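You operate a simulated robot arm through the tools that you are given. There is no shell and no other tool.

Carry out the task below with a simulated robot arm. There is one attempt and no reset: what you move stays moved.

JOB
Put things in order on the top of the bench with a grey shelf. At the end: the white box (marked "M32") from the top of the bench with a grey shelf stands on top of the black pulley hub; the silver steel bush from the top of the bench with a grey shelf stands on top of the brown carton marked keys; the blue hose end stands where the wooden block with a dark sole stood; the wooden block with a dark sole is on the white cover plate (marked "LOT 35"); the yellow nut runner stands where the white box stood; whatever was shut is shut again. Leave all else as you found it, and nothing knocked over.

It is judged by the outcome, as a careful person would: the job done as asked, and still so three seconds after it is handed in. It fails if anything else is knocked over, pushed out of place, dropped, spilled or broken. Lids that push on must go on centred and level and be pressed home; caps that screw on are set level and turned clockwise until they are tight.

ROBOT AND FRAMES
A 7-joint arm with a two-finger parallel gripper, fixed in place. Base frame: the origin is at the foot of the arm, x ahead of it, y to its left, z up; the work surface is at about z = 0. Lengths are in m, angles in degrees, forces in N, time in s.
With the tool pointing down near the work surface it reaches from about 0.22 to 0.58 m from the base axis. Its first joint turns from -66.0 to 66.0 degrees. Payload 2.5 kg.
Tool frame: the origin (TCP) lies between the finger pads and is the grasp point; the fingertips stand 0.023 m ahead of it; z points along the fingers, y is the line along which they close. The gripper opens to 0.094 m. The fingers are 0.038 m wide and 0.01 m thick; the gripper's body (0.054 by 0.096 m) begins 0.039 m behind the TCP.
Orientation is that of the tool frame in the base frame, as [roll, pitch, yaw] about the fixed x, y, z axes, in that order (R = Rz(yaw) Ry(pitch) Rx(roll)). With the fingers straight down and closing along the base's y, the tool's x points along the base's -x, its y along +y and its z along -z.

CONTROLS
- The arm moves only by the tool apply_moves. Its argument "motion" is text: rows parted by semicolons, each of 7 numbers parted by spaces: the turn, a rotation vector about the base's x, y, z in degrees, then the shift along the base's x, y, z in m, then the gripper command, from -1 (shut) to 1 (fully open), values between in proportion. In form: ax ay az dx dy dz jaw; .... A call has 1 to 20 rows; each row shifts and turns the commanded pose from where the row before left it. Rows are played at 5 a second. More than 0.05 m and 8.6 degrees between two rows, or a gripper value outside its range, and nothing of the call is played. Where a pose cannot be reached the arm comes as near as it can. A force on the tool above 40 N (or 10 N above the force at the start of the call, whichever is more), or a blocked arm, ends the call early, and 0.2 s more pass. The fingers move at their own pace (about 0.108 m/s each) and stop on an object; they squeeze with about 20 N. The grip force told is the motor's: it shows also when the fingers shut on nothing. Time passes only in rows, and 0.2 s behind the last, so rows that do not move let the fingers close. It gives the time, the measured TCP pose, the force on the tool (base axes), the opening and the grip force at its end, in the units of the frame above (readings bear some noise), with the torque about the TCP (base axes, N m) and any sound that the robot's microphone picked up.
- Cameras (640 x 400 px; columns grow to the right, rows downward): "scene" is fixed at [0.1031, -0.409, 0.5419]; the picture's right is [0.91, -0.40, 0.00], its down [-0.23, -0.51, -0.83] and it looks along [0.34, 0.76, -0.56] (base axes); focal length 285 px, centre (320, 200). "wrist" rides on the gripper at [0.086, 0.016, -0.074] in the tool frame; the picture's right is [-0.18, 0.98, 0.00], its down [-0.58, -0.11, -0.81] and it looks along [-0.79, -0.15, 0.59] (tool axes); focal length 243 px, centre (320, 200). There is no depth. A picture from a camera that has moved, and an enlarged one, comes with that camera's place and axes in the base frame and with its lens. The place of the scene camera against the robot may be out by one fixed shift of up to 0.012 m in any direction.
- camera(camera): a new picture of that camera. It takes no simulated time.
- inspect(camera, box): a new picture of the part [left, top, right, bottom] of that camera's present view, enlarged. It takes no simulated time.
- finish_job(): hands the job in; it is judged then, once.

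Places have to be worked out from the pictures, the camera data and where the tool is seen. Open the gripper and draw the arm clear of the work before you hand the job in, unless the task says otherwise.

The tools are called after ">>>" as a command line: name --argument value ..., lists and objects as JSON in quotes. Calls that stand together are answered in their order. apply_moves: Moves the arm, as the interface text tells. Its arguments: {"type":"object","properties":{"motion":{"type":"string"}},"required":["motion"]} The other tools are called the same way: camera (camera) takes a picture; inspect (camera, box) takes an enlarged picture of a part of a camera's view; finish_job () hands the job in.

At the start:

```text
t: 0.0
ee_pos: [0.3659, 0.028, 0.3533]
orientation: [-180.0, 0.0, -180.0]
force: [-0.4, -0.4, -0.6]
wrist_torque: [0.0, -0.03, -0.01]
width: 0.0941
grip_force: 0.1
```

scene: 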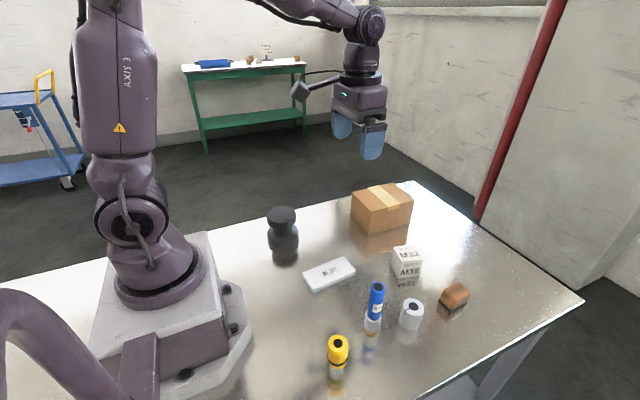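
wrist: 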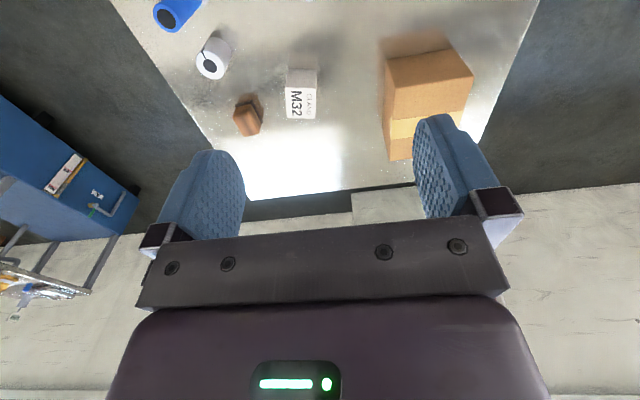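

I'll start by looking closely at the bench through both cameras before moving anything.

>>> inspect --camera "scene" --box '[240, 170, 420, 290]'

>>> inspect --camera "scene" --box '[310, 230, 490, 390]'

>>> inspect --camera "wrist" --box '[140, 0, 500, 200]'

>>> camera --camera "scene"

```text
3.33 times, centred on (330, 230) of scene
camera zoom: at [0.1031, -0.409, 0.5419], right [0.91, -0.4, 0.0], down [-0.23, -0.51, -0.83], along [0.34, 0.76, -0.56], focal length 950 px, centre (287, 100)
```

zoom: 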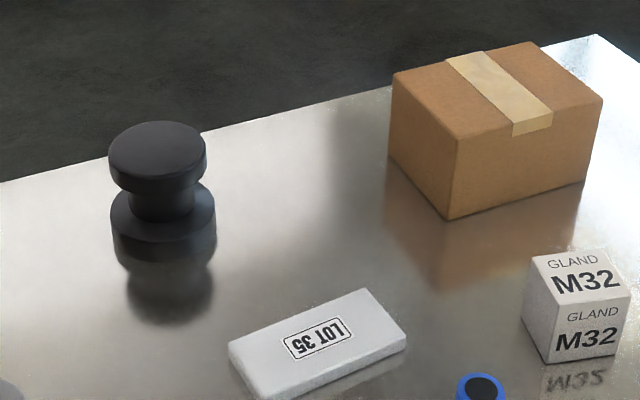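

```text
2.50 times, centred on (400, 310) of scene
camera zoom: at [0.1031, -0.409, 0.5419], right [0.91, -0.4, 0.0], down [-0.23, -0.51, -0.83], along [0.34, 0.76, -0.56], focal length 713 px, centre (120, -75)
```

zoom: 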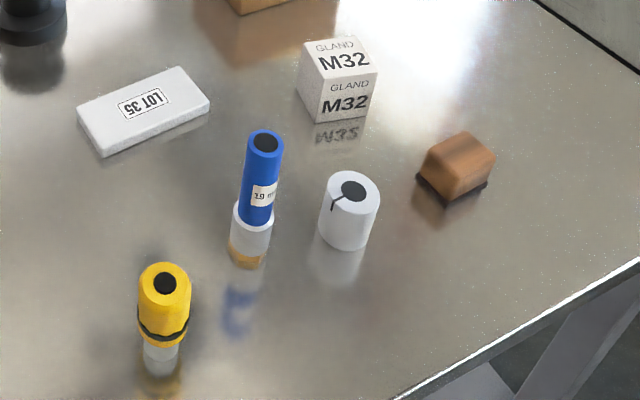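

```text
1.78 times, centred on (320, 100) of wrist
camera zoom: at [0.2789, 0.0438, 0.4293], right [0.18, 0.98, 0.0], down [0.58, -0.11, 0.81], along [0.79, -0.15, -0.59], focal length 431 px, centre (320, 378)
```

zoom: 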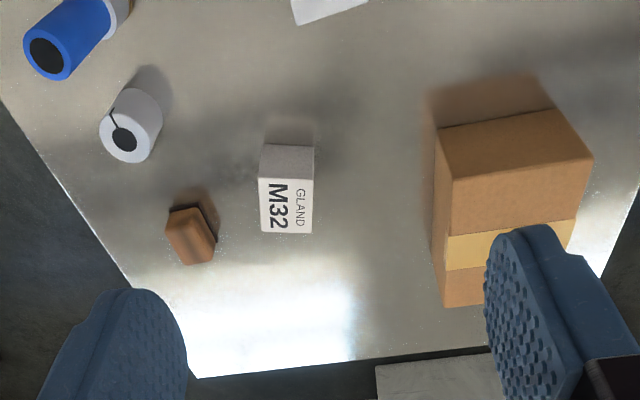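

```text
taken
```

scene: 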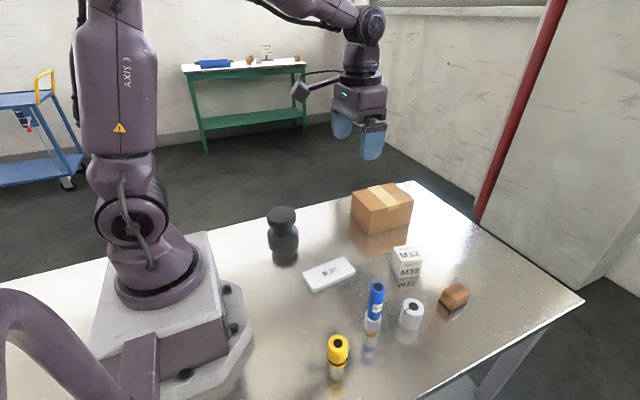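

The bench carries a carton, white box, steel bush, wood block, hose end, nut runner, cover plate and hub. I zoom further to check each object's details and base outlines.

>>> inspect --camera "scene" --box '[350, 270, 430, 345]'

>>> inspect --camera "scene" --box '[310, 320, 380, 390]'

>>> inspect --camera "scene" --box '[385, 235, 475, 320]'

>>> inspect --camera "scene" --box '[255, 195, 365, 300]'

>>> inspect --camera "scene" --box '[340, 170, 425, 250]'

```text
5.33 times, centred on (390, 308) of scene
camera zoom: at [0.1031, -0.409, 0.5419], right [0.91, -0.4, 0.0], down [-0.23, -0.51, -0.83], along [0.34, 0.76, -0.56], focal length 1521 px, centre (-53, -373)
```

zoom: 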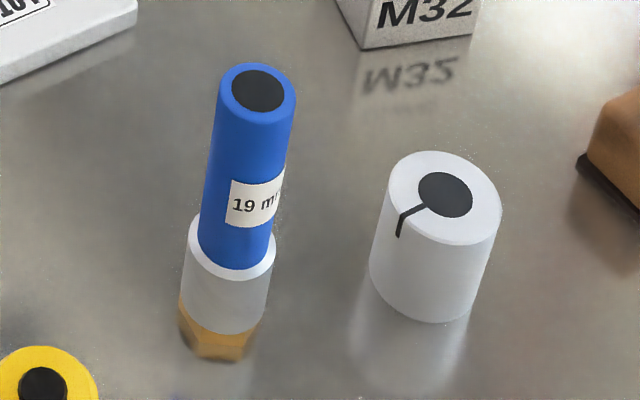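

```text
5.71 times, centred on (345, 355) of scene
camera zoom: at [0.1031, -0.409, 0.5419], right [0.91, -0.4, 0.0], down [-0.23, -0.51, -0.83], along [0.34, 0.76, -0.56], focal length 1629 px, centre (177, -686)
```

zoom: 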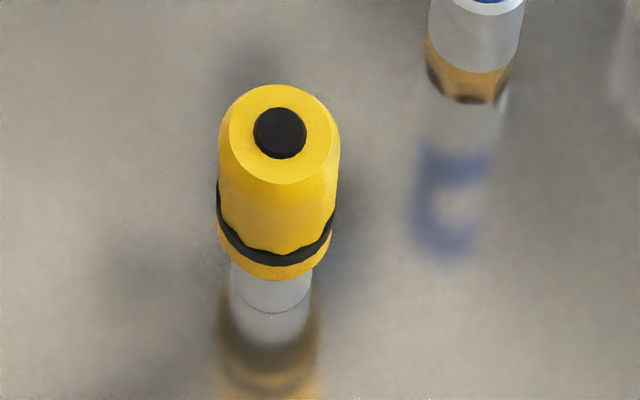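

```text
4.71 times, centred on (430, 278) of scene
camera zoom: at [0.1031, -0.409, 0.5419], right [0.91, -0.4, 0.0], down [-0.23, -0.51, -0.83], along [0.34, 0.76, -0.56], focal length 1342 px, centre (-198, -165)
```

zoom: 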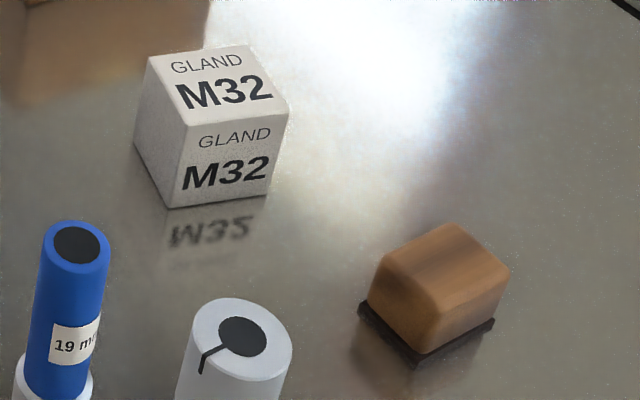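

```text
3.81 times, centred on (310, 248) of scene
camera zoom: at [0.1031, -0.409, 0.5419], right [0.91, -0.4, 0.0], down [-0.23, -0.51, -0.83], along [0.34, 0.76, -0.56], focal length 1086 px, centre (358, 19)
```

zoom: 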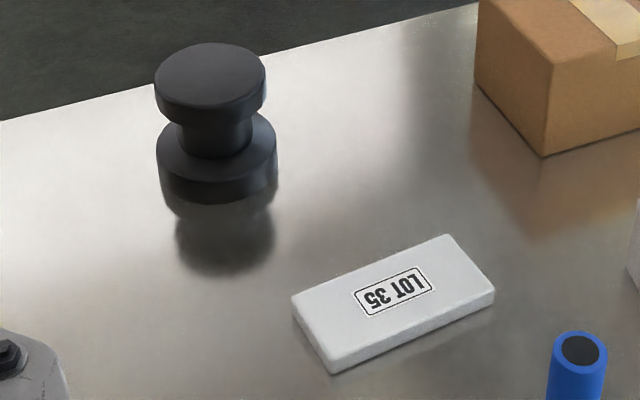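

```text
5.00 times, centred on (382, 210) of scene
camera zoom: at [0.1031, -0.409, 0.5419], right [0.91, -0.4, 0.0], down [-0.23, -0.51, -0.83], along [0.34, 0.76, -0.56], focal length 1426 px, centre (8, 150)
```

zoom: 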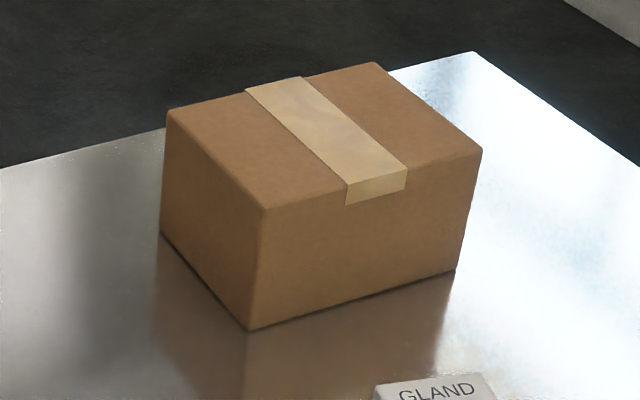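

My scene-camera estimates and the wrist view differ by about 8–12 mm for the white box: wrist says centre about (0.504, -0.030), yaw about -13°. I move above the box with the gripper aligned and check again from the wrist.

>>> apply_moves --motion "0 0 -2.17 0.023 -0.0097 -0.0255 1; 0 0 -2.17 0.023 -0.0097 -0.0255 1; 0 0 -2.17 0.023 -0.0097 -0.0255 1; 0 0 -2.17 0.023 -0.0097 -0.0255 1; 0 0 -2.17 0.023 -0.0097 -0.0255 1; 0 0 -2.17 0.023 -0.0097 -0.0255 1; 0 0 0 0 0 0 1"

>>> camera --camera "wrist"

>>> camera --camera "scene"

```text
t: 1.6
ee_pos: [0.5045, -0.0312, 0.201]
orientation: [179.9, -0.1, 166.9]
force: [-0.2, -0.1, 0.3]
wrist_torque: [-0.01, 0.03, 0.07]
width: 0.0943
grip_force: 0.0
```

```text
taken
camera wrist: at [0.4242, 0.0044, 0.2766], right [0.4, 0.92, 0.0], down [0.54, -0.24, 0.81], along [0.74, -0.32, -0.59], focal length 243 px, centre (320, 200)
```

wrist: 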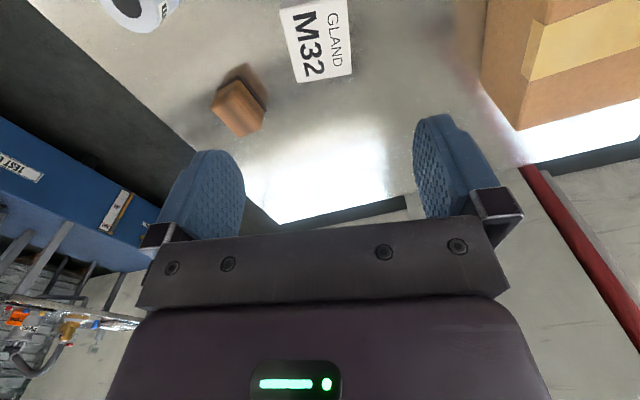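

```text
taken
```

scene: 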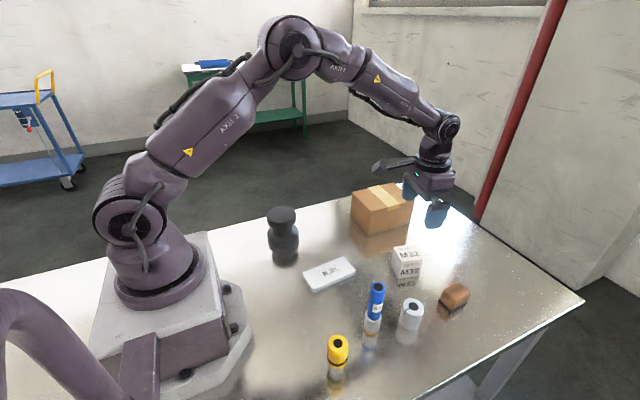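

The box sits nearly under the TCP and is aligned with it. I enlarge the wrist view to measure its residual offset and height.

>>> inspect --camera "wrist" --box '[200, 0, 440, 150]'

>>> inspect --camera "scene" --box '[380, 170, 480, 290]'

```text
2.67 times, centred on (320, 75) of wrist
camera zoom: at [0.4242, 0.0044, 0.2766], right [0.4, 0.92, 0.0], down [0.54, -0.24, 0.81], along [0.74, -0.32, -0.59], focal length 647 px, centre (320, 533)
```

zoom: 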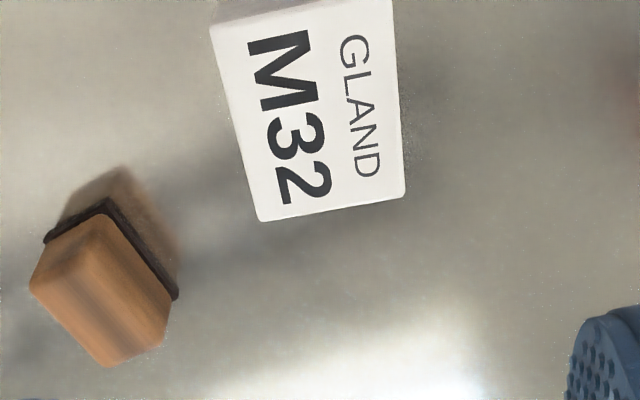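

```text
3.33 times, centred on (430, 230) of scene
camera zoom: at [0.1031, -0.409, 0.5419], right [0.91, -0.4, 0.0], down [-0.23, -0.51, -0.83], along [0.34, 0.76, -0.56], focal length 950 px, centre (-47, 100)
```

zoom: 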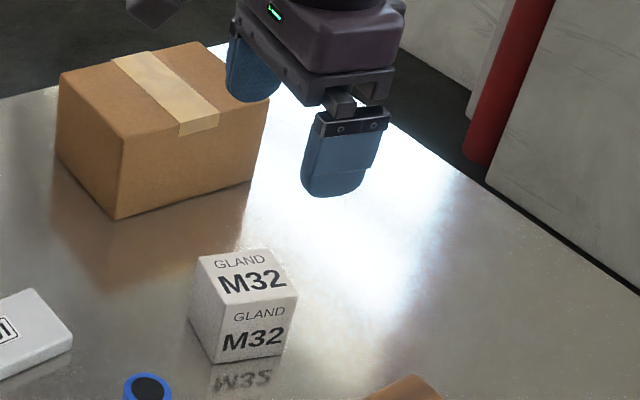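

Measured in the tool frame, the box is centred within about 2 mm (size about 0.054 × 0.050 m), so its spot is base (0.5025, -0.031). I descend to TCP z ≈ 0.035 and stop before closing.

>>> apply_moves --motion "0 0 0 -0.002 0 -0.04 1; 0 0 0 0 0 -0.04 1; 0 0 0 0 0 -0.04 1; 0 0 0 0 0 -0.03 1; 0 0 0 0 0 -0.016 1; 0 0 0 0 0 0 1"

>>> camera --camera "wrist"

>>> inspect --camera "scene" --box '[360, 190, 480, 300]'

```text
t: 3.0
ee_pos: [0.5031, -0.0296, 0.0356]
orientation: [-179.9, 0.1, 166.9]
force: [0.2, -0.3, -0.1]
wrist_torque: [-0.03, 0.01, 0.01]
width: 0.0943
grip_force: 0.1
```

```text
taken
camera wrist: at [0.4222, 0.0044, 0.1105], right [0.4, 0.92, 0.0], down [0.54, -0.24, 0.81], along [0.74, -0.32, -0.59], focal length 243 px, centre (320, 200)
```

wrist: 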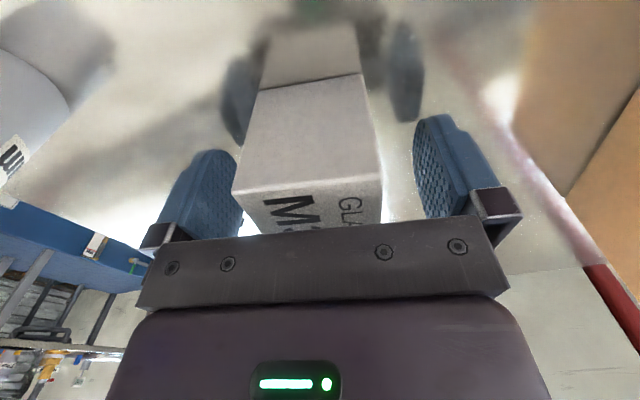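

```text
3.64 times, centred on (420, 245) of scene
camera zoom: at [0.1031, -0.409, 0.5419], right [0.91, -0.4, 0.0], down [-0.23, -0.51, -0.83], along [0.34, 0.76, -0.56], focal length 1037 px, centre (-44, 36)
```

zoom: 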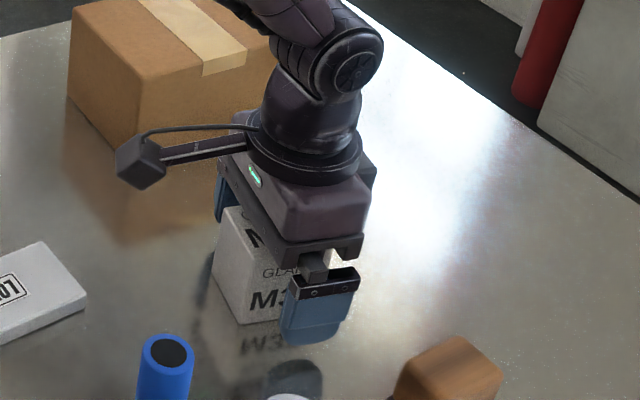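

The box lies centred between the fingers. I close on it and let the grip settle.

>>> apply_moves --motion "0 0 0 0 0 0 -1; 0 0 0 0 0 0 -1; 0 0 0 0 0 0 -1; 0 0 0 0 0 0 -1"

```text
t: 4.0
ee_pos: [0.5019, -0.0313, 0.0358]
orientation: [180.0, 0.1, 166.9]
force: [-0.2, 0.0, 0.2]
wrist_torque: [-0.04, 0.01, -0.02]
width: 0.0499
grip_force: 20.2
```

Gripped at 0.0499 m width. I lift straight up to about z = 0.20.

>>> apply_moves --motion "0 0 0 0 0 0.02 -1; 0 0 0 0 0 0.035 -1; 0 0 0 0 0 0.04 -1; 0 0 0 0 0 0.04 -1; 0 0 0 0 0 0.03 -1; 0 0 0 0 0 0 -1"

>>> camera --camera "scene"

>>> camera --camera "wrist"

```text
t: 5.4
ee_pos: [0.4997, -0.0327, 0.1992]
orientation: [-180.0, -0.1, 166.9]
force: [0.4, 0.3, -1.8]
wrist_torque: [-0.03, -0.02, 0.0]
width: 0.0497
grip_force: 19.4
```

```text
taken
```

scene: 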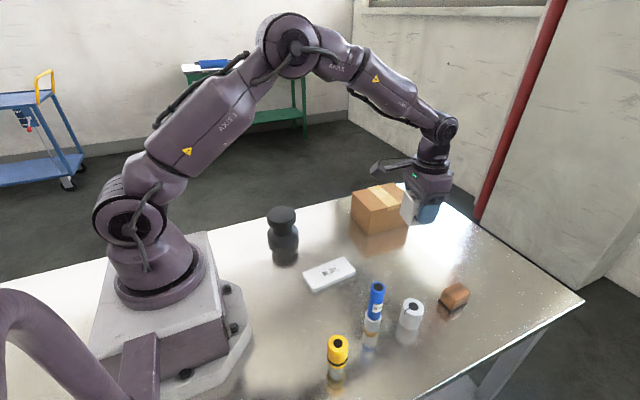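

```text
taken
camera wrist: at [0.4198, 0.004, 0.2746], right [0.4, 0.92, 0.0], down [0.54, -0.24, 0.81], along [0.74, -0.32, -0.59], focal length 243 px, centre (320, 200)
```

wrist: 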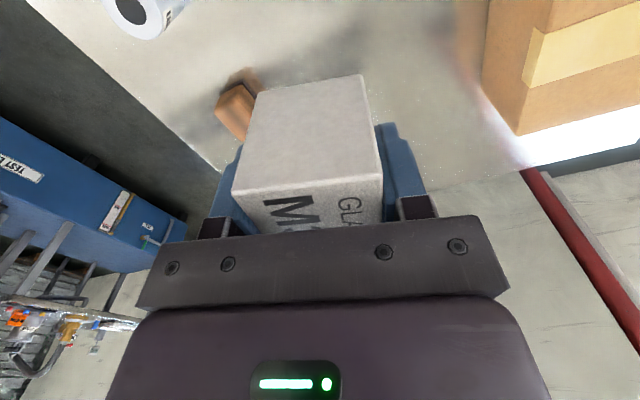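

Box is held firmly and level. I carry it at z ≈ 0.22 toward the hub (estimated at about (0.259, 0.198)), squaring the yaw on the way.

>>> apply_moves --motion "0 0 1.64 -0.0304 0.0285 0.0025 -1; 0 0 1.64 -0.0304 0.0285 0.0025 -1; 0 0 1.64 -0.0304 0.0285 0.0025 -1; 0 0 1.64 -0.0304 0.0285 0.0025 -1; 0 0 1.64 -0.0304 0.0285 0.0025 -1; 0 0 1.64 -0.0304 0.0285 0.0025 -1; 0 0 1.64 -0.0304 0.0285 0.0025 -1; 0 0 1.52 -0.0304 0.0285 0.0025 -1; 0 0 0 0 0 0 -1"

>>> camera --camera "wrist"

>>> inspect --camera "scene" --box '[210, 110, 370, 290]'

```text
t: 7.4
ee_pos: [0.2601, 0.1981, 0.2208]
orientation: [-180.0, 0.0, 179.9]
force: [0.3, -0.3, -2.3]
wrist_torque: [0.01, 0.01, 0.04]
width: 0.0498
grip_force: 19.9
```

```text
taken
camera wrist: at [0.1727, 0.2146, 0.2961], right [0.19, 0.98, 0.0], down [0.58, -0.11, 0.81], along [0.79, -0.15, -0.59], focal length 243 px, centre (320, 200)
```

wrist: 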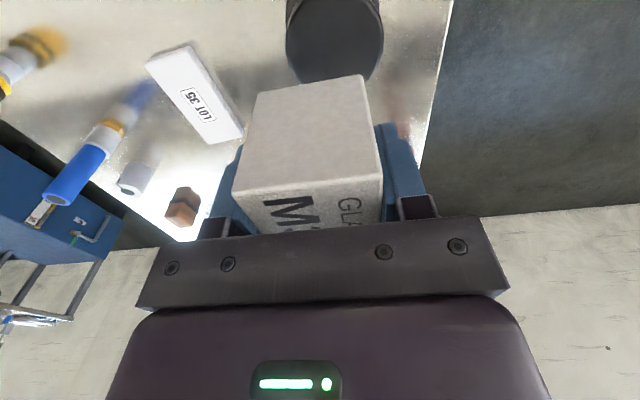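

```text
2.22 times, centred on (290, 200) of scene
camera zoom: at [0.1031, -0.409, 0.5419], right [0.91, -0.4, 0.0], down [-0.23, -0.51, -0.83], along [0.34, 0.76, -0.56], focal length 634 px, centre (387, 200)
```

zoom: 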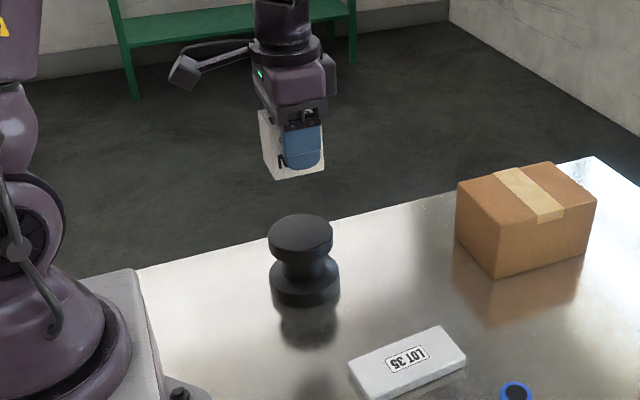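

The hub's disc shows at the top of the wrist view behind the box. I enlarge that to measure its centre.

>>> inspect --camera "wrist" --box '[250, 0, 420, 106]'

>>> inspect --camera "wrist" --box '[0, 0, 260, 240]'

```text
3.76 times, centred on (335, 53) of wrist
camera zoom: at [0.1727, 0.2146, 0.2961], right [0.19, 0.98, 0.0], down [0.58, -0.11, 0.81], along [0.79, -0.15, -0.59], focal length 913 px, centre (264, 753)
```

zoom: 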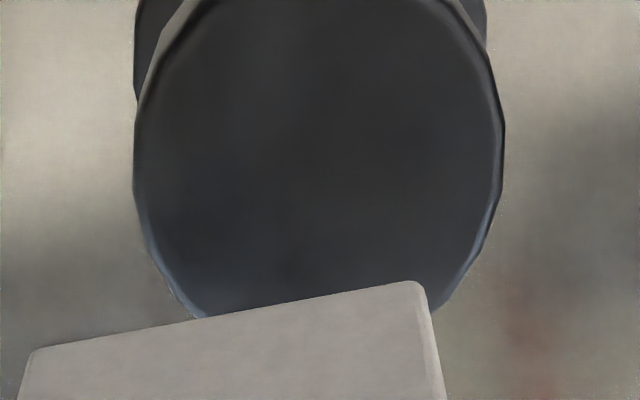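

```text
1.67 times, centred on (130, 120) of wrist
camera zoom: at [0.1727, 0.2146, 0.2961], right [0.19, 0.98, 0.0], down [0.58, -0.11, 0.81], along [0.79, -0.15, -0.59], focal length 404 px, centre (637, 333)
```

zoom: 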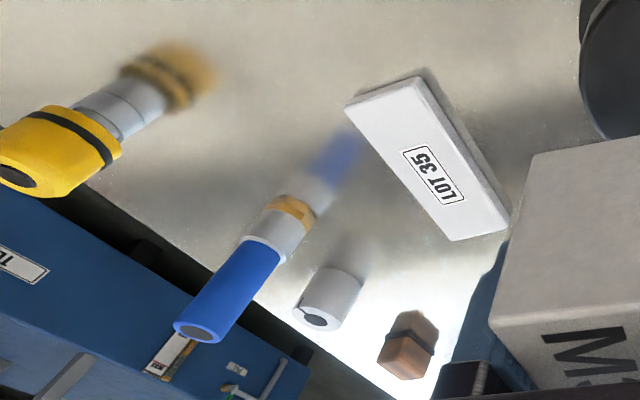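

The hub's top disc fits a circle of radius about 0.038 m centred about 12 mm to +y of the TCP, i.e. base about (0.258, 0.210). I shift over it and go down to leave about 1 cm above the hub.

>>> apply_moves --motion "0 0 0 -0.001 0.012 -0.02 -1; 0 0 0 0 0 -0.03 -1; 0 0 0 0 0 -0.02 -1; 0 0 0 0 0 -0.015 -1; 0 0 0 0 0 0 -1"

>>> camera --camera "wrist"

>>> inspect --camera "scene" --box '[230, 140, 340, 280]'

```text
t: 8.6
ee_pos: [0.2575, 0.2114, 0.1353]
orientation: [-179.9, 0.1, 180.0]
force: [0.3, 0.4, -1.5]
wrist_torque: [0.02, -0.03, -0.02]
width: 0.0499
grip_force: 19.9
```

```text
taken
camera wrist: at [0.1719, 0.2263, 0.2103], right [0.18, 0.98, 0.0], down [0.58, -0.11, 0.81], along [0.79, -0.15, -0.59], focal length 243 px, centre (320, 200)
```

wrist: 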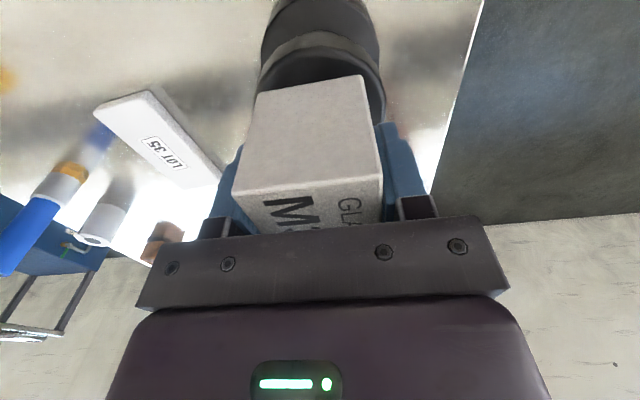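

```text
2.86 times, centred on (285, 210) of scene
camera zoom: at [0.1031, -0.409, 0.5419], right [0.91, -0.4, 0.0], down [-0.23, -0.51, -0.83], along [0.34, 0.76, -0.56], focal length 815 px, centre (420, 171)
```

zoom: 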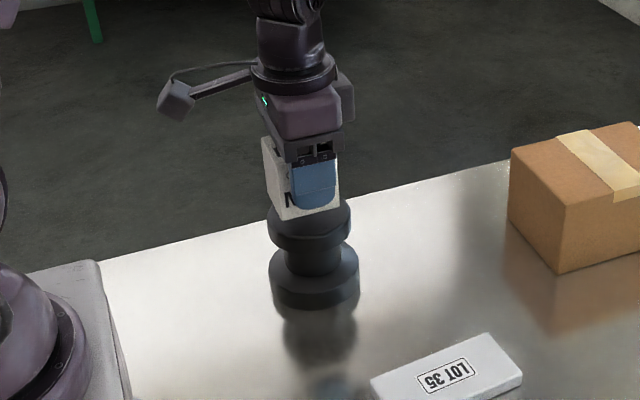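

The box hovers just above the hub. I zoom the wrist picture to verify centring and the remaining gap.

>>> inspect --camera "wrist" --box '[220, 0, 420, 125]'

>>> inspect --camera "scene" --box '[265, 180, 325, 225]'

```text
3.20 times, centred on (320, 62) of wrist
camera zoom: at [0.1719, 0.2263, 0.2103], right [0.18, 0.98, 0.0], down [0.58, -0.11, 0.81], along [0.79, -0.15, -0.59], focal length 776 px, centre (320, 640)
```

zoom: 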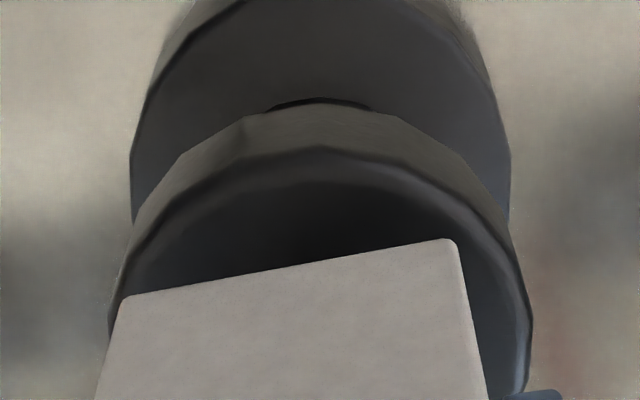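

```text
8.89 times, centred on (295, 202) of scene
camera zoom: at [0.1031, -0.409, 0.5419], right [0.91, -0.4, 0.0], down [-0.23, -0.51, -0.83], along [0.34, 0.76, -0.56], focal length 2535 px, centre (542, 178)
```

zoom: 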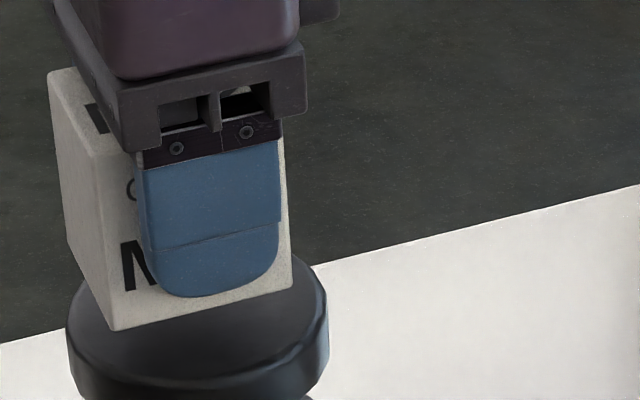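

The disc fit now gives a centre within about 1 mm of the TCP. I lower gently in small steps and watch for contact force.

>>> apply_moves --motion "0 0 0 0 0 -0.004 -1; 0 0 0 0 0 -0.003 -1; 0 0 0 0 0 -0.002 -1; 0 0 0 0 0 0 -1"

>>> inspect --camera "scene" --box '[265, 180, 325, 225]'

```text
t: 9.6
ee_pos: [0.2582, 0.2097, 0.1264]
orientation: [-180.0, 0.0, 179.9]
force: [-0.1, -0.6, -1.4]
wrist_torque: [-0.02, 0.01, -0.03]
width: 0.05
grip_force: 20.1
```

```text
8.89 times, centred on (295, 202) of scene
camera zoom: at [0.1031, -0.409, 0.5419], right [0.91, -0.4, 0.0], down [-0.23, -0.51, -0.83], along [0.34, 0.76, -0.56], focal length 2535 px, centre (542, 178)
```

zoom: 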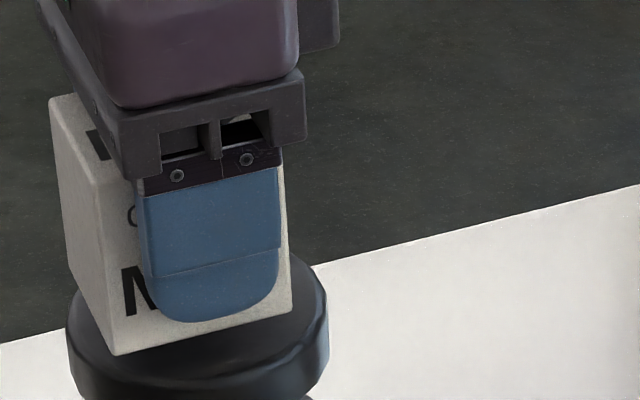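

No contact yet at box bottom ≈ 0.091. I continue down in 1 mm rows; the force limit will stop me on contact.

>>> apply_moves --motion "0 0 0 0 0 -0.001 -1; 0 0 0 0 0 -0.001 -1; 0 0 0 0 0 -0.001 -1; 0 0 0 0 0 0 -1"

```text
t: 10.6
ee_pos: [0.256, 0.2086, 0.1217]
orientation: [179.9, -0.1, -180.0]
force: [0.0, 0.7, -0.4]
wrist_torque: [0.03, 0.03, -0.03]
width: 0.0498
grip_force: 20.1
```

Force is only slightly changed (-0.4 N), so contact may just be beginning. Another couple of 1 mm steps.

>>> apply_moves --motion "0 0 0 0 0 -0.001 -1; 0 0 0 0 0 0 -1"

>>> inspect --camera "scene" --box '[265, 180, 325, 225]'

```text
t: 11.2
ee_pos: [0.2582, 0.2092, 0.1223]
orientation: [180.0, 0.0, 179.9]
force: [0.9, -0.7, -0.9]
wrist_torque: [0.01, -0.04, -0.02]
width: 0.0497
grip_force: 20.5
```

```text
8.89 times, centred on (295, 202) of scene
camera zoom: at [0.1031, -0.409, 0.5419], right [0.91, -0.4, 0.0], down [-0.23, -0.51, -0.83], along [0.34, 0.76, -0.56], focal length 2535 px, centre (542, 178)
```

zoom: 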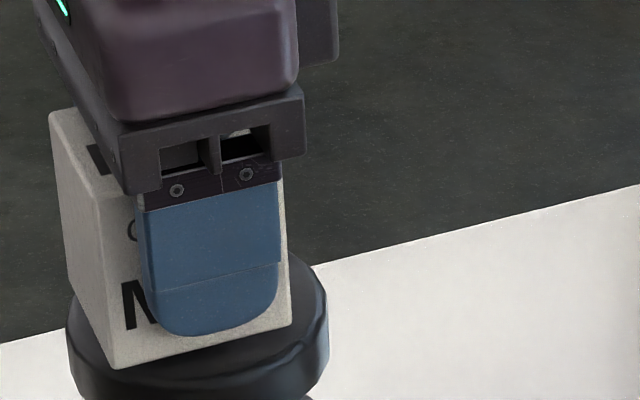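

The box still seems free (force about -0.9 N, the box weight). I go on down in 1 mm rows.

>>> apply_moves --motion "0 0 0 0 0 -0.001 -1; 0 0 0 0 0 -0.001 -1; 0 0 0 0 0 0 -1"

>>> inspect --camera "scene" --box '[265, 180, 325, 225]'

```text
t: 12.0
ee_pos: [0.2582, 0.209, 0.1194]
orientation: [-179.9, 0.0, 179.9]
force: [-2.7, -4.5, 18.5]
wrist_torque: [-0.13, 0.16, 0.01]
width: 0.0498
grip_force: 20.2
```

```text
8.89 times, centred on (295, 202) of scene
camera zoom: at [0.103, -0.4091, 0.5419], right [0.91, -0.4, 0.0], down [-0.23, -0.51, -0.83], along [0.34, 0.76, -0.56], focal length 2535 px, centre (542, 178)
```

zoom: 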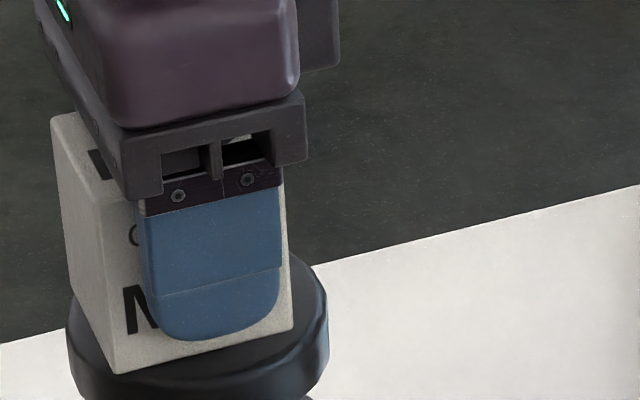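

Contact at TCP z ≈ 0.120 (so the hub top is about 0.0845). I ease back 1 mm, then open the fingers gradually.

>>> apply_moves --motion "0 0 0 0 0 0.001 -1; 0 0 0 0 0 0 -1; 0 0 0 0 0 0 0.2; 0 0 0 0 0 0 0.5; 0 0 0 0 0 0 1; 0 0 0 0 0 0 1"

>>> inspect --camera "scene" --box '[265, 180, 325, 225]'

>>> camera --camera "wrist"

```text
t: 13.4
ee_pos: [0.2577, 0.2101, 0.1211]
orientation: [-179.9, 0.0, 179.9]
force: [-0.7, -0.3, 1.1]
wrist_torque: [-0.02, 0.01, -0.01]
width: 0.0941
grip_force: 0.0
```

```text
8.89 times, centred on (295, 202) of scene
camera zoom: at [0.1031, -0.409, 0.5419], right [0.91, -0.4, 0.0], down [-0.23, -0.51, -0.83], along [0.34, 0.76, -0.56], focal length 2535 px, centre (542, 178)
```

zoom: 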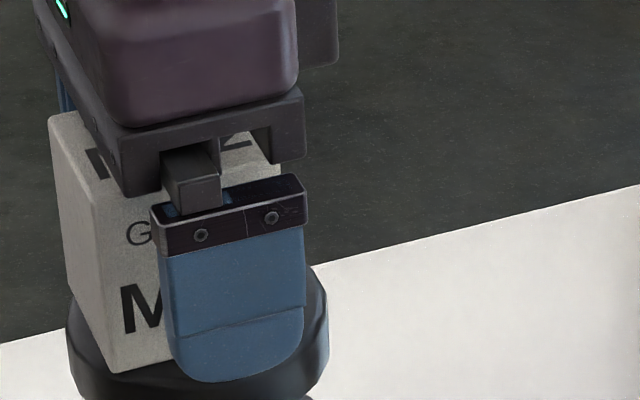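

```text
taken
camera wrist: at [0.1708, 0.2261, 0.1962], right [0.19, 0.98, 0.0], down [0.58, -0.11, 0.81], along [0.79, -0.15, -0.59], focal length 243 px, centre (320, 200)
```

wrist: 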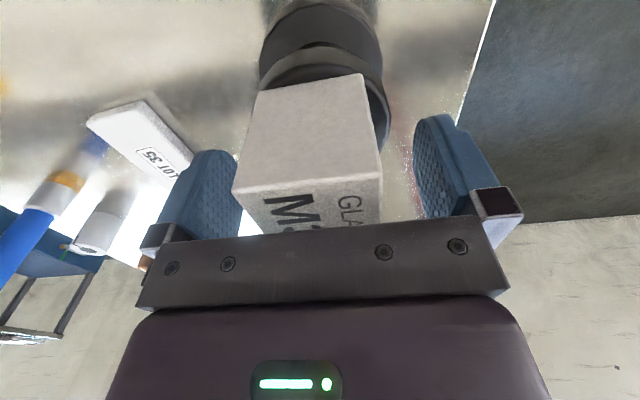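

The box stands free on the hub. I rise straight up, and next go to the wooden block (estimated (0.541, -0.152), yaw about +5°), hovering above it for a wrist check.

>>> apply_moves --motion "0 0 0 0 0 0.02 1; 0 0 0 0 0 0.035 1; 0 0 0 0 0 0.04 1; 0 0 0 0 0 0.035 1; 0 0 0.5 0.0277 -0.0363 -0.008 1; 0 0 0.5 0.0277 -0.0363 -0.008 1; 0 0 0.5 0.0277 -0.0363 -0.008 1; 0 0 0.5 0.0277 -0.0363 -0.008 1; 0 0 0.5 0.0277 -0.0363 -0.008 1; 0 0 0.5 0.0277 -0.0363 -0.008 1; 0 0 0.5 0.0277 -0.0363 -0.008 1; 0 0 0.5 0.0277 -0.0363 -0.008 1; 0 0 0.5 0.0277 -0.0363 -0.008 1; 0 0 0.5 0.0277 -0.0363 -0.008 1; 0 0 0 0 0 0 1"

>>> camera --camera "wrist"

>>> inspect --camera "wrist" --box '[200, 0, 440, 150]'

>>> camera --camera "scene"

```text
t: 16.6
ee_pos: [0.5328, -0.1541, 0.1698]
orientation: [-180.0, -0.1, -175.1]
force: [-0.3, 0.1, 0.7]
wrist_torque: [-0.01, 0.01, 0.01]
width: 0.0941
grip_force: 0.0
```

```text
taken
camera wrist: at [0.446, -0.1455, 0.2448], right [0.1, 1.0, 0.0], down [0.59, -0.06, 0.81], along [0.8, -0.08, -0.59], focal length 243 px, centre (320, 200)
```

wrist: 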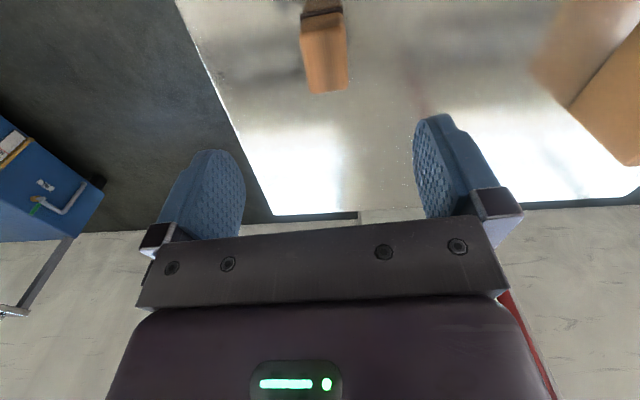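

```text
2.67 times, centred on (320, 75) of wrist
camera zoom: at [0.446, -0.1455, 0.2448], right [0.1, 1.0, 0.0], down [0.59, -0.06, 0.81], along [0.8, -0.08, -0.59], focal length 647 px, centre (320, 533)
```

zoom: 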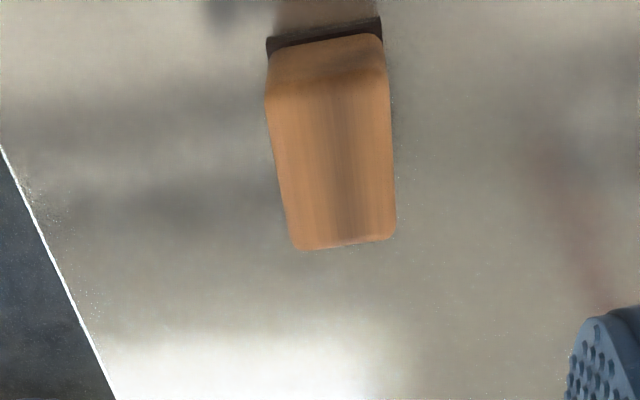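

```text
taken
```

scene: 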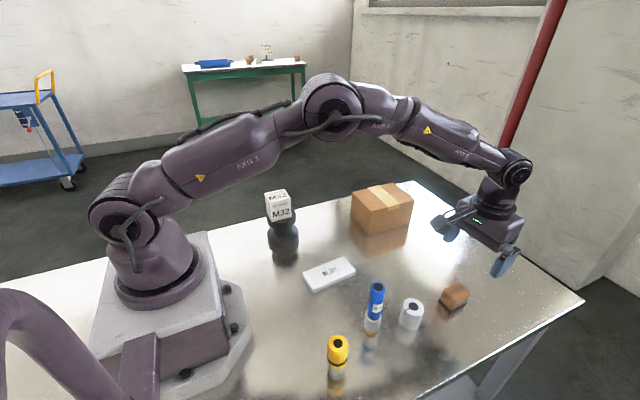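

From the wrist picture I judge the block centre at about (0.541, -0.150), yaw about +2.6°, height about 0.035 with a 6 mm sole. I correct by 7 mm / 4 mm / -2.4° and descend so the fingertips stay just above the sole.

>>> apply_moves --motion "0 0 -2.4 0.007 0.004 -0.02 1; 0 0 0 0 0 -0.035 1; 0 0 0 0 0 -0.035 1; 0 0 0 0 0 -0.03 1; 0 0 0 0 0 -0.019 1; 0 0 0 0 0 0 1"

>>> camera --camera "wrist"

>>> inspect --camera "scene" --box '[390, 220, 540, 330]'

```text
t: 18.0
ee_pos: [0.542, -0.1528, 0.031]
orientation: [-180.0, 0.1, -177.5]
force: [-0.1, 0.3, -0.8]
wrist_torque: [0.02, 0.03, -0.04]
width: 0.0943
grip_force: 0.1
```

```text
taken
camera wrist: at [0.4546, -0.139, 0.1059], right [0.14, 0.99, 0.0], down [0.59, -0.08, 0.81], along [0.8, -0.11, -0.59], focal length 243 px, centre (320, 200)
```

wrist: 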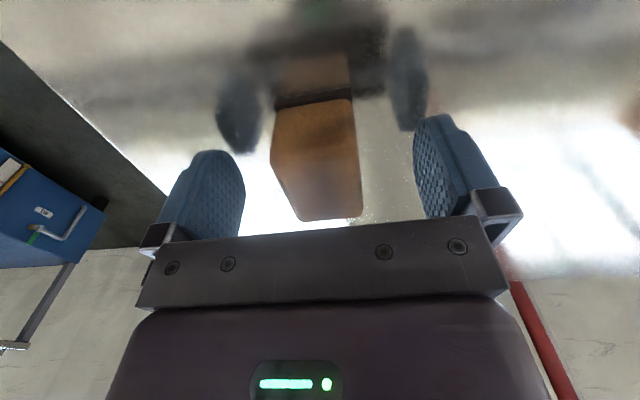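

```text
3.64 times, centred on (465, 275) of scene
camera zoom: at [0.1031, -0.409, 0.5419], right [0.91, -0.4, 0.0], down [-0.23, -0.51, -0.83], along [0.34, 0.76, -0.56], focal length 1037 px, centre (-207, -73)
```

zoom: 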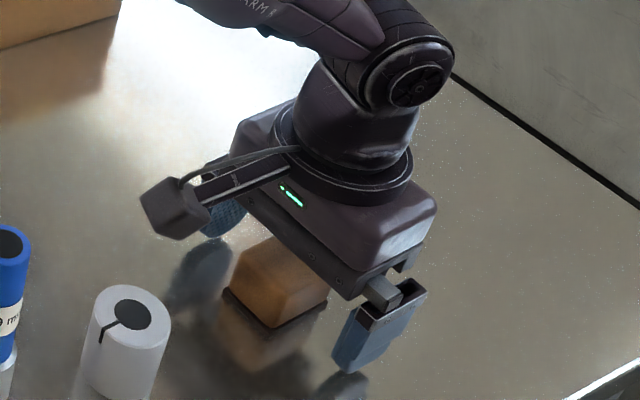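

The block is centred between the fingers to within a millimetre. I close on it.

>>> apply_moves --motion "0 0 0 0 0 0 -1; 0 0 0 0 0 0 -1; 0 0 0 0 0 0 -1; 0 0 0 0 0 0 -1"

>>> camera --camera "wrist"

```text
t: 19.0
ee_pos: [0.5412, -0.1508, 0.0308]
orientation: [180.0, 0.0, -177.4]
force: [-0.1, -0.3, -0.1]
wrist_torque: [-0.02, 0.03, 0.01]
width: 0.0354
grip_force: 19.1
```

```text
taken
camera wrist: at [0.4545, -0.139, 0.1061], right [0.14, 0.99, 0.0], down [0.59, -0.08, 0.81], along [0.8, -0.11, -0.59], focal length 243 px, centre (320, 200)
```

wrist: 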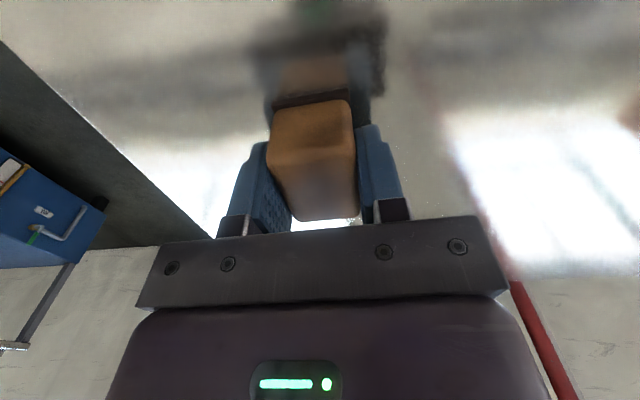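

Gripped at 0.0354 m. I lift it, then carry it over the cover plate (estimated centre (0.322, 0.029)) at z ≈ 0.15.

>>> apply_moves --motion "0 0 0 0 0 0.02 -1; 0 0 0 0 0 0.03 -1; 0 0 0 0 0 0.035 -1; 0 0 0 0 0 0.035 -1; 0 0 0.2 -0.0313 0.0257 0 -1; 0 0 0.2 -0.0313 0.0257 0 -1; 0 0 0.2 -0.0313 0.0257 0 -1; 0 0 0.2 -0.0313 0.0257 0 -1; 0 0 0.2 -0.0313 0.0257 0 -1; 0 0 0.2 -0.0313 0.0257 0 -1; 0 0 0.2 -0.0313 0.0257 0 -1; 0 0 0 0 0 0 -1"

>>> camera --camera "wrist"

>>> inspect --camera "wrist" --box '[200, 0, 440, 150]'

>>> inspect --camera "scene" --box '[270, 170, 400, 310]'

```text
t: 21.6
ee_pos: [0.3215, 0.0316, 0.155]
orientation: [-180.0, 0.0, -176.1]
force: [0.5, -0.5, -0.6]
wrist_torque: [-0.01, -0.03, 0.01]
width: 0.0356
grip_force: 19.5
```

```text
taken
camera wrist: at [0.234, 0.042, 0.2297], right [0.12, 0.99, 0.0], down [0.59, -0.07, 0.81], along [0.8, -0.09, -0.59], focal length 243 px, centre (320, 200)
```

wrist: 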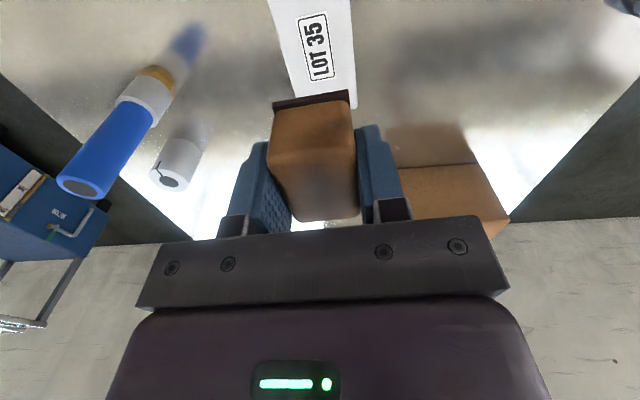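

```text
2.67 times, centred on (320, 75) of wrist
camera zoom: at [0.234, 0.042, 0.2297], right [0.12, 0.99, 0.0], down [0.59, -0.07, 0.81], along [0.8, -0.09, -0.59], focal length 647 px, centre (320, 533)
```

zoom: 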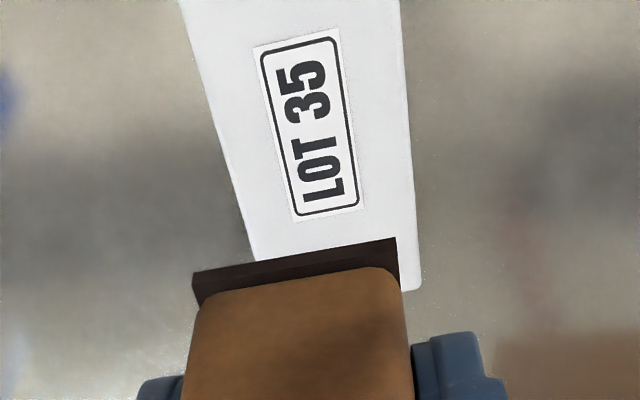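

```text
2.86 times, centred on (335, 240) of scene
camera zoom: at [0.1031, -0.409, 0.5419], right [0.91, -0.4, 0.0], down [-0.23, -0.51, -0.83], along [0.34, 0.76, -0.56], focal length 815 px, centre (277, 86)
```

zoom: 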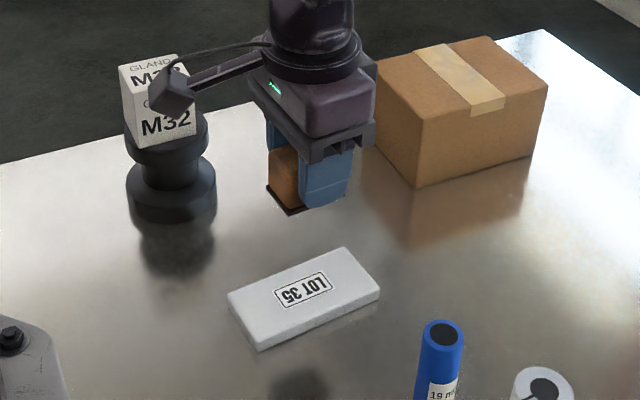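

In the tool frame the plate spans y from -0.030 to +0.027 and is parallel to the tool, so it is centred within 1.5 mm. I lower the block close above the plate.

>>> apply_moves --motion "0 0 0 0 -0.0015 -0.03 -1; 0 0 0 0 0 -0.035 -1; 0 0 0 0 0 -0.025 -1; 0 0 0 0 0 -0.01 -1; 0 0 0 0 0 0 -1"

>>> inspect --camera "scene" --box '[290, 230, 380, 300]'

>>> camera --camera "wrist"

```text
t: 22.8
ee_pos: [0.3224, 0.029, 0.0537]
orientation: [-180.0, 0.0, -176.0]
force: [-0.1, -0.2, -0.3]
wrist_torque: [0.01, -0.02, -0.01]
width: 0.0357
grip_force: 19.8
```

```text
5.71 times, centred on (335, 265) of scene
camera zoom: at [0.1031, -0.409, 0.5419], right [0.91, -0.4, 0.0], down [-0.23, -0.51, -0.83], along [0.34, 0.76, -0.56], focal length 1629 px, centre (234, -171)
```

zoom: 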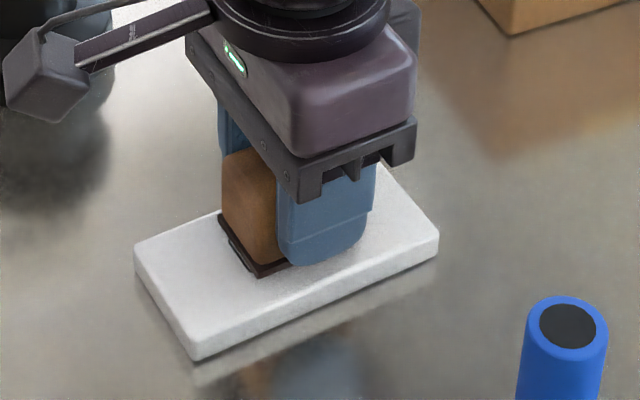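

```text
taken
camera wrist: at [0.2345, 0.0395, 0.1274], right [0.12, 0.99, 0.0], down [0.59, -0.07, 0.81], along [0.8, -0.09, -0.59], focal length 243 px, centre (320, 200)
```

wrist: 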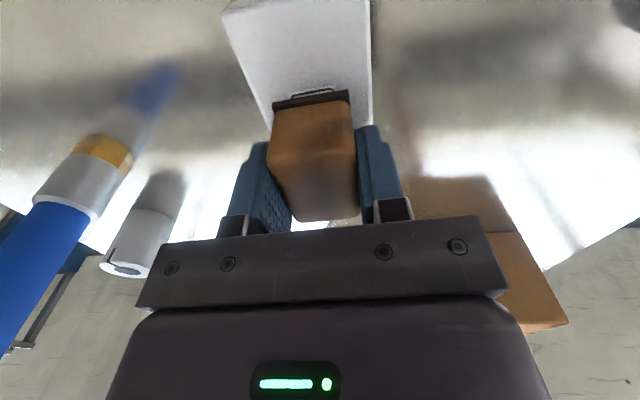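

The block is close above the plate. I lower in 1 mm rows until contact shows.

>>> apply_moves --motion "0 0 0 0 0 -0.001 -1; 0 0 0 0 0 -0.001 -1; 0 0 0 0 0 -0.001 -1; 0 0 0 0 0 -0.001 -1; 0 0 0 0 0 0 -1"

```text
t: 24.0
ee_pos: [0.3225, 0.0295, 0.0488]
orientation: [180.0, 0.0, -176.1]
force: [-0.2, -1.0, 0.4]
wrist_torque: [-0.02, -0.02, 0.01]
width: 0.0358
grip_force: 19.9
```

No clear contact yet at z ≈ 0.0488. Continuing in 1 mm rows.

>>> apply_moves --motion "0 0 0 0 0 -0.001 -1; 0 0 0 0 0 -0.001 -1; 0 0 0 0 0 0 -1"

>>> inspect --camera "scene" --box '[310, 240, 360, 290]'

```text
t: 24.8
ee_pos: [0.3222, 0.0287, 0.0464]
orientation: [-180.0, 0.0, -176.0]
force: [-4.0, 1.5, 17.8]
wrist_torque: [0.01, 0.14, -0.03]
width: 0.0355
grip_force: 20.0
```

```text
8.00 times, centred on (335, 265) of scene
camera zoom: at [0.103, -0.409, 0.5419], right [0.91, -0.4, 0.0], down [-0.23, -0.51, -0.83], along [0.34, 0.76, -0.56], focal length 2281 px, centre (200, -320)
```

zoom: 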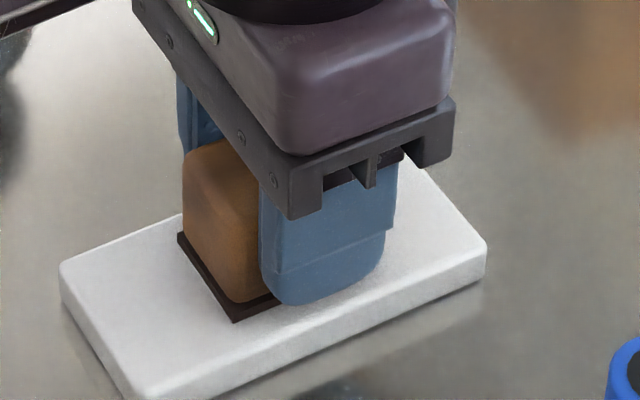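

Contact at z ≈ 0.047 (plate about 15 mm thick). I ease up 1 mm, open gradually, then rise.

>>> apply_moves --motion "0 0 0 0 0 0.001 -1; 0 0 0 0 0 0 -1; 0 0 0 0 0 0 0; 0 0 0 0 0 0 0.5; 0 0 0 0 0 0 1; 0 0 0 0 0 0 1; 0 0 0 0 0 0.02 1; 0 0 0 0 0 0.04 1; 0 0 0 0 0 0.04 1; 0 0 0 0 0 0.04 1; 0 0 0 0 0 0 1"

>>> camera --camera "wrist"

>>> camera --camera "scene"

```text
t: 27.2
ee_pos: [0.3213, 0.029, 0.1863]
orientation: [179.9, 0.0, -176.0]
force: [0.1, 0.2, 0.6]
wrist_torque: [-0.04, -0.01, -0.03]
width: 0.094
grip_force: 0.0
```

```text
taken
camera wrist: at [0.2349, 0.0385, 0.2616], right [0.12, 0.99, 0.0], down [0.59, -0.07, 0.81], along [0.8, -0.09, -0.59], focal length 243 px, centre (320, 200)
```

wrist: 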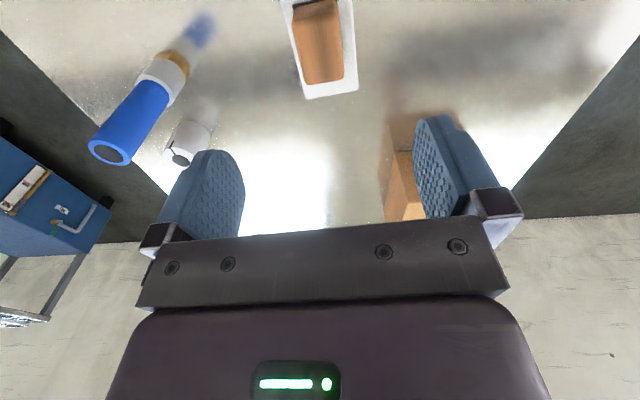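

```text
taken
```

scene: 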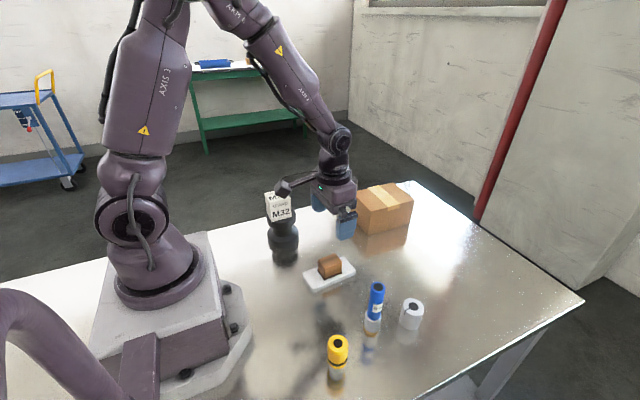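

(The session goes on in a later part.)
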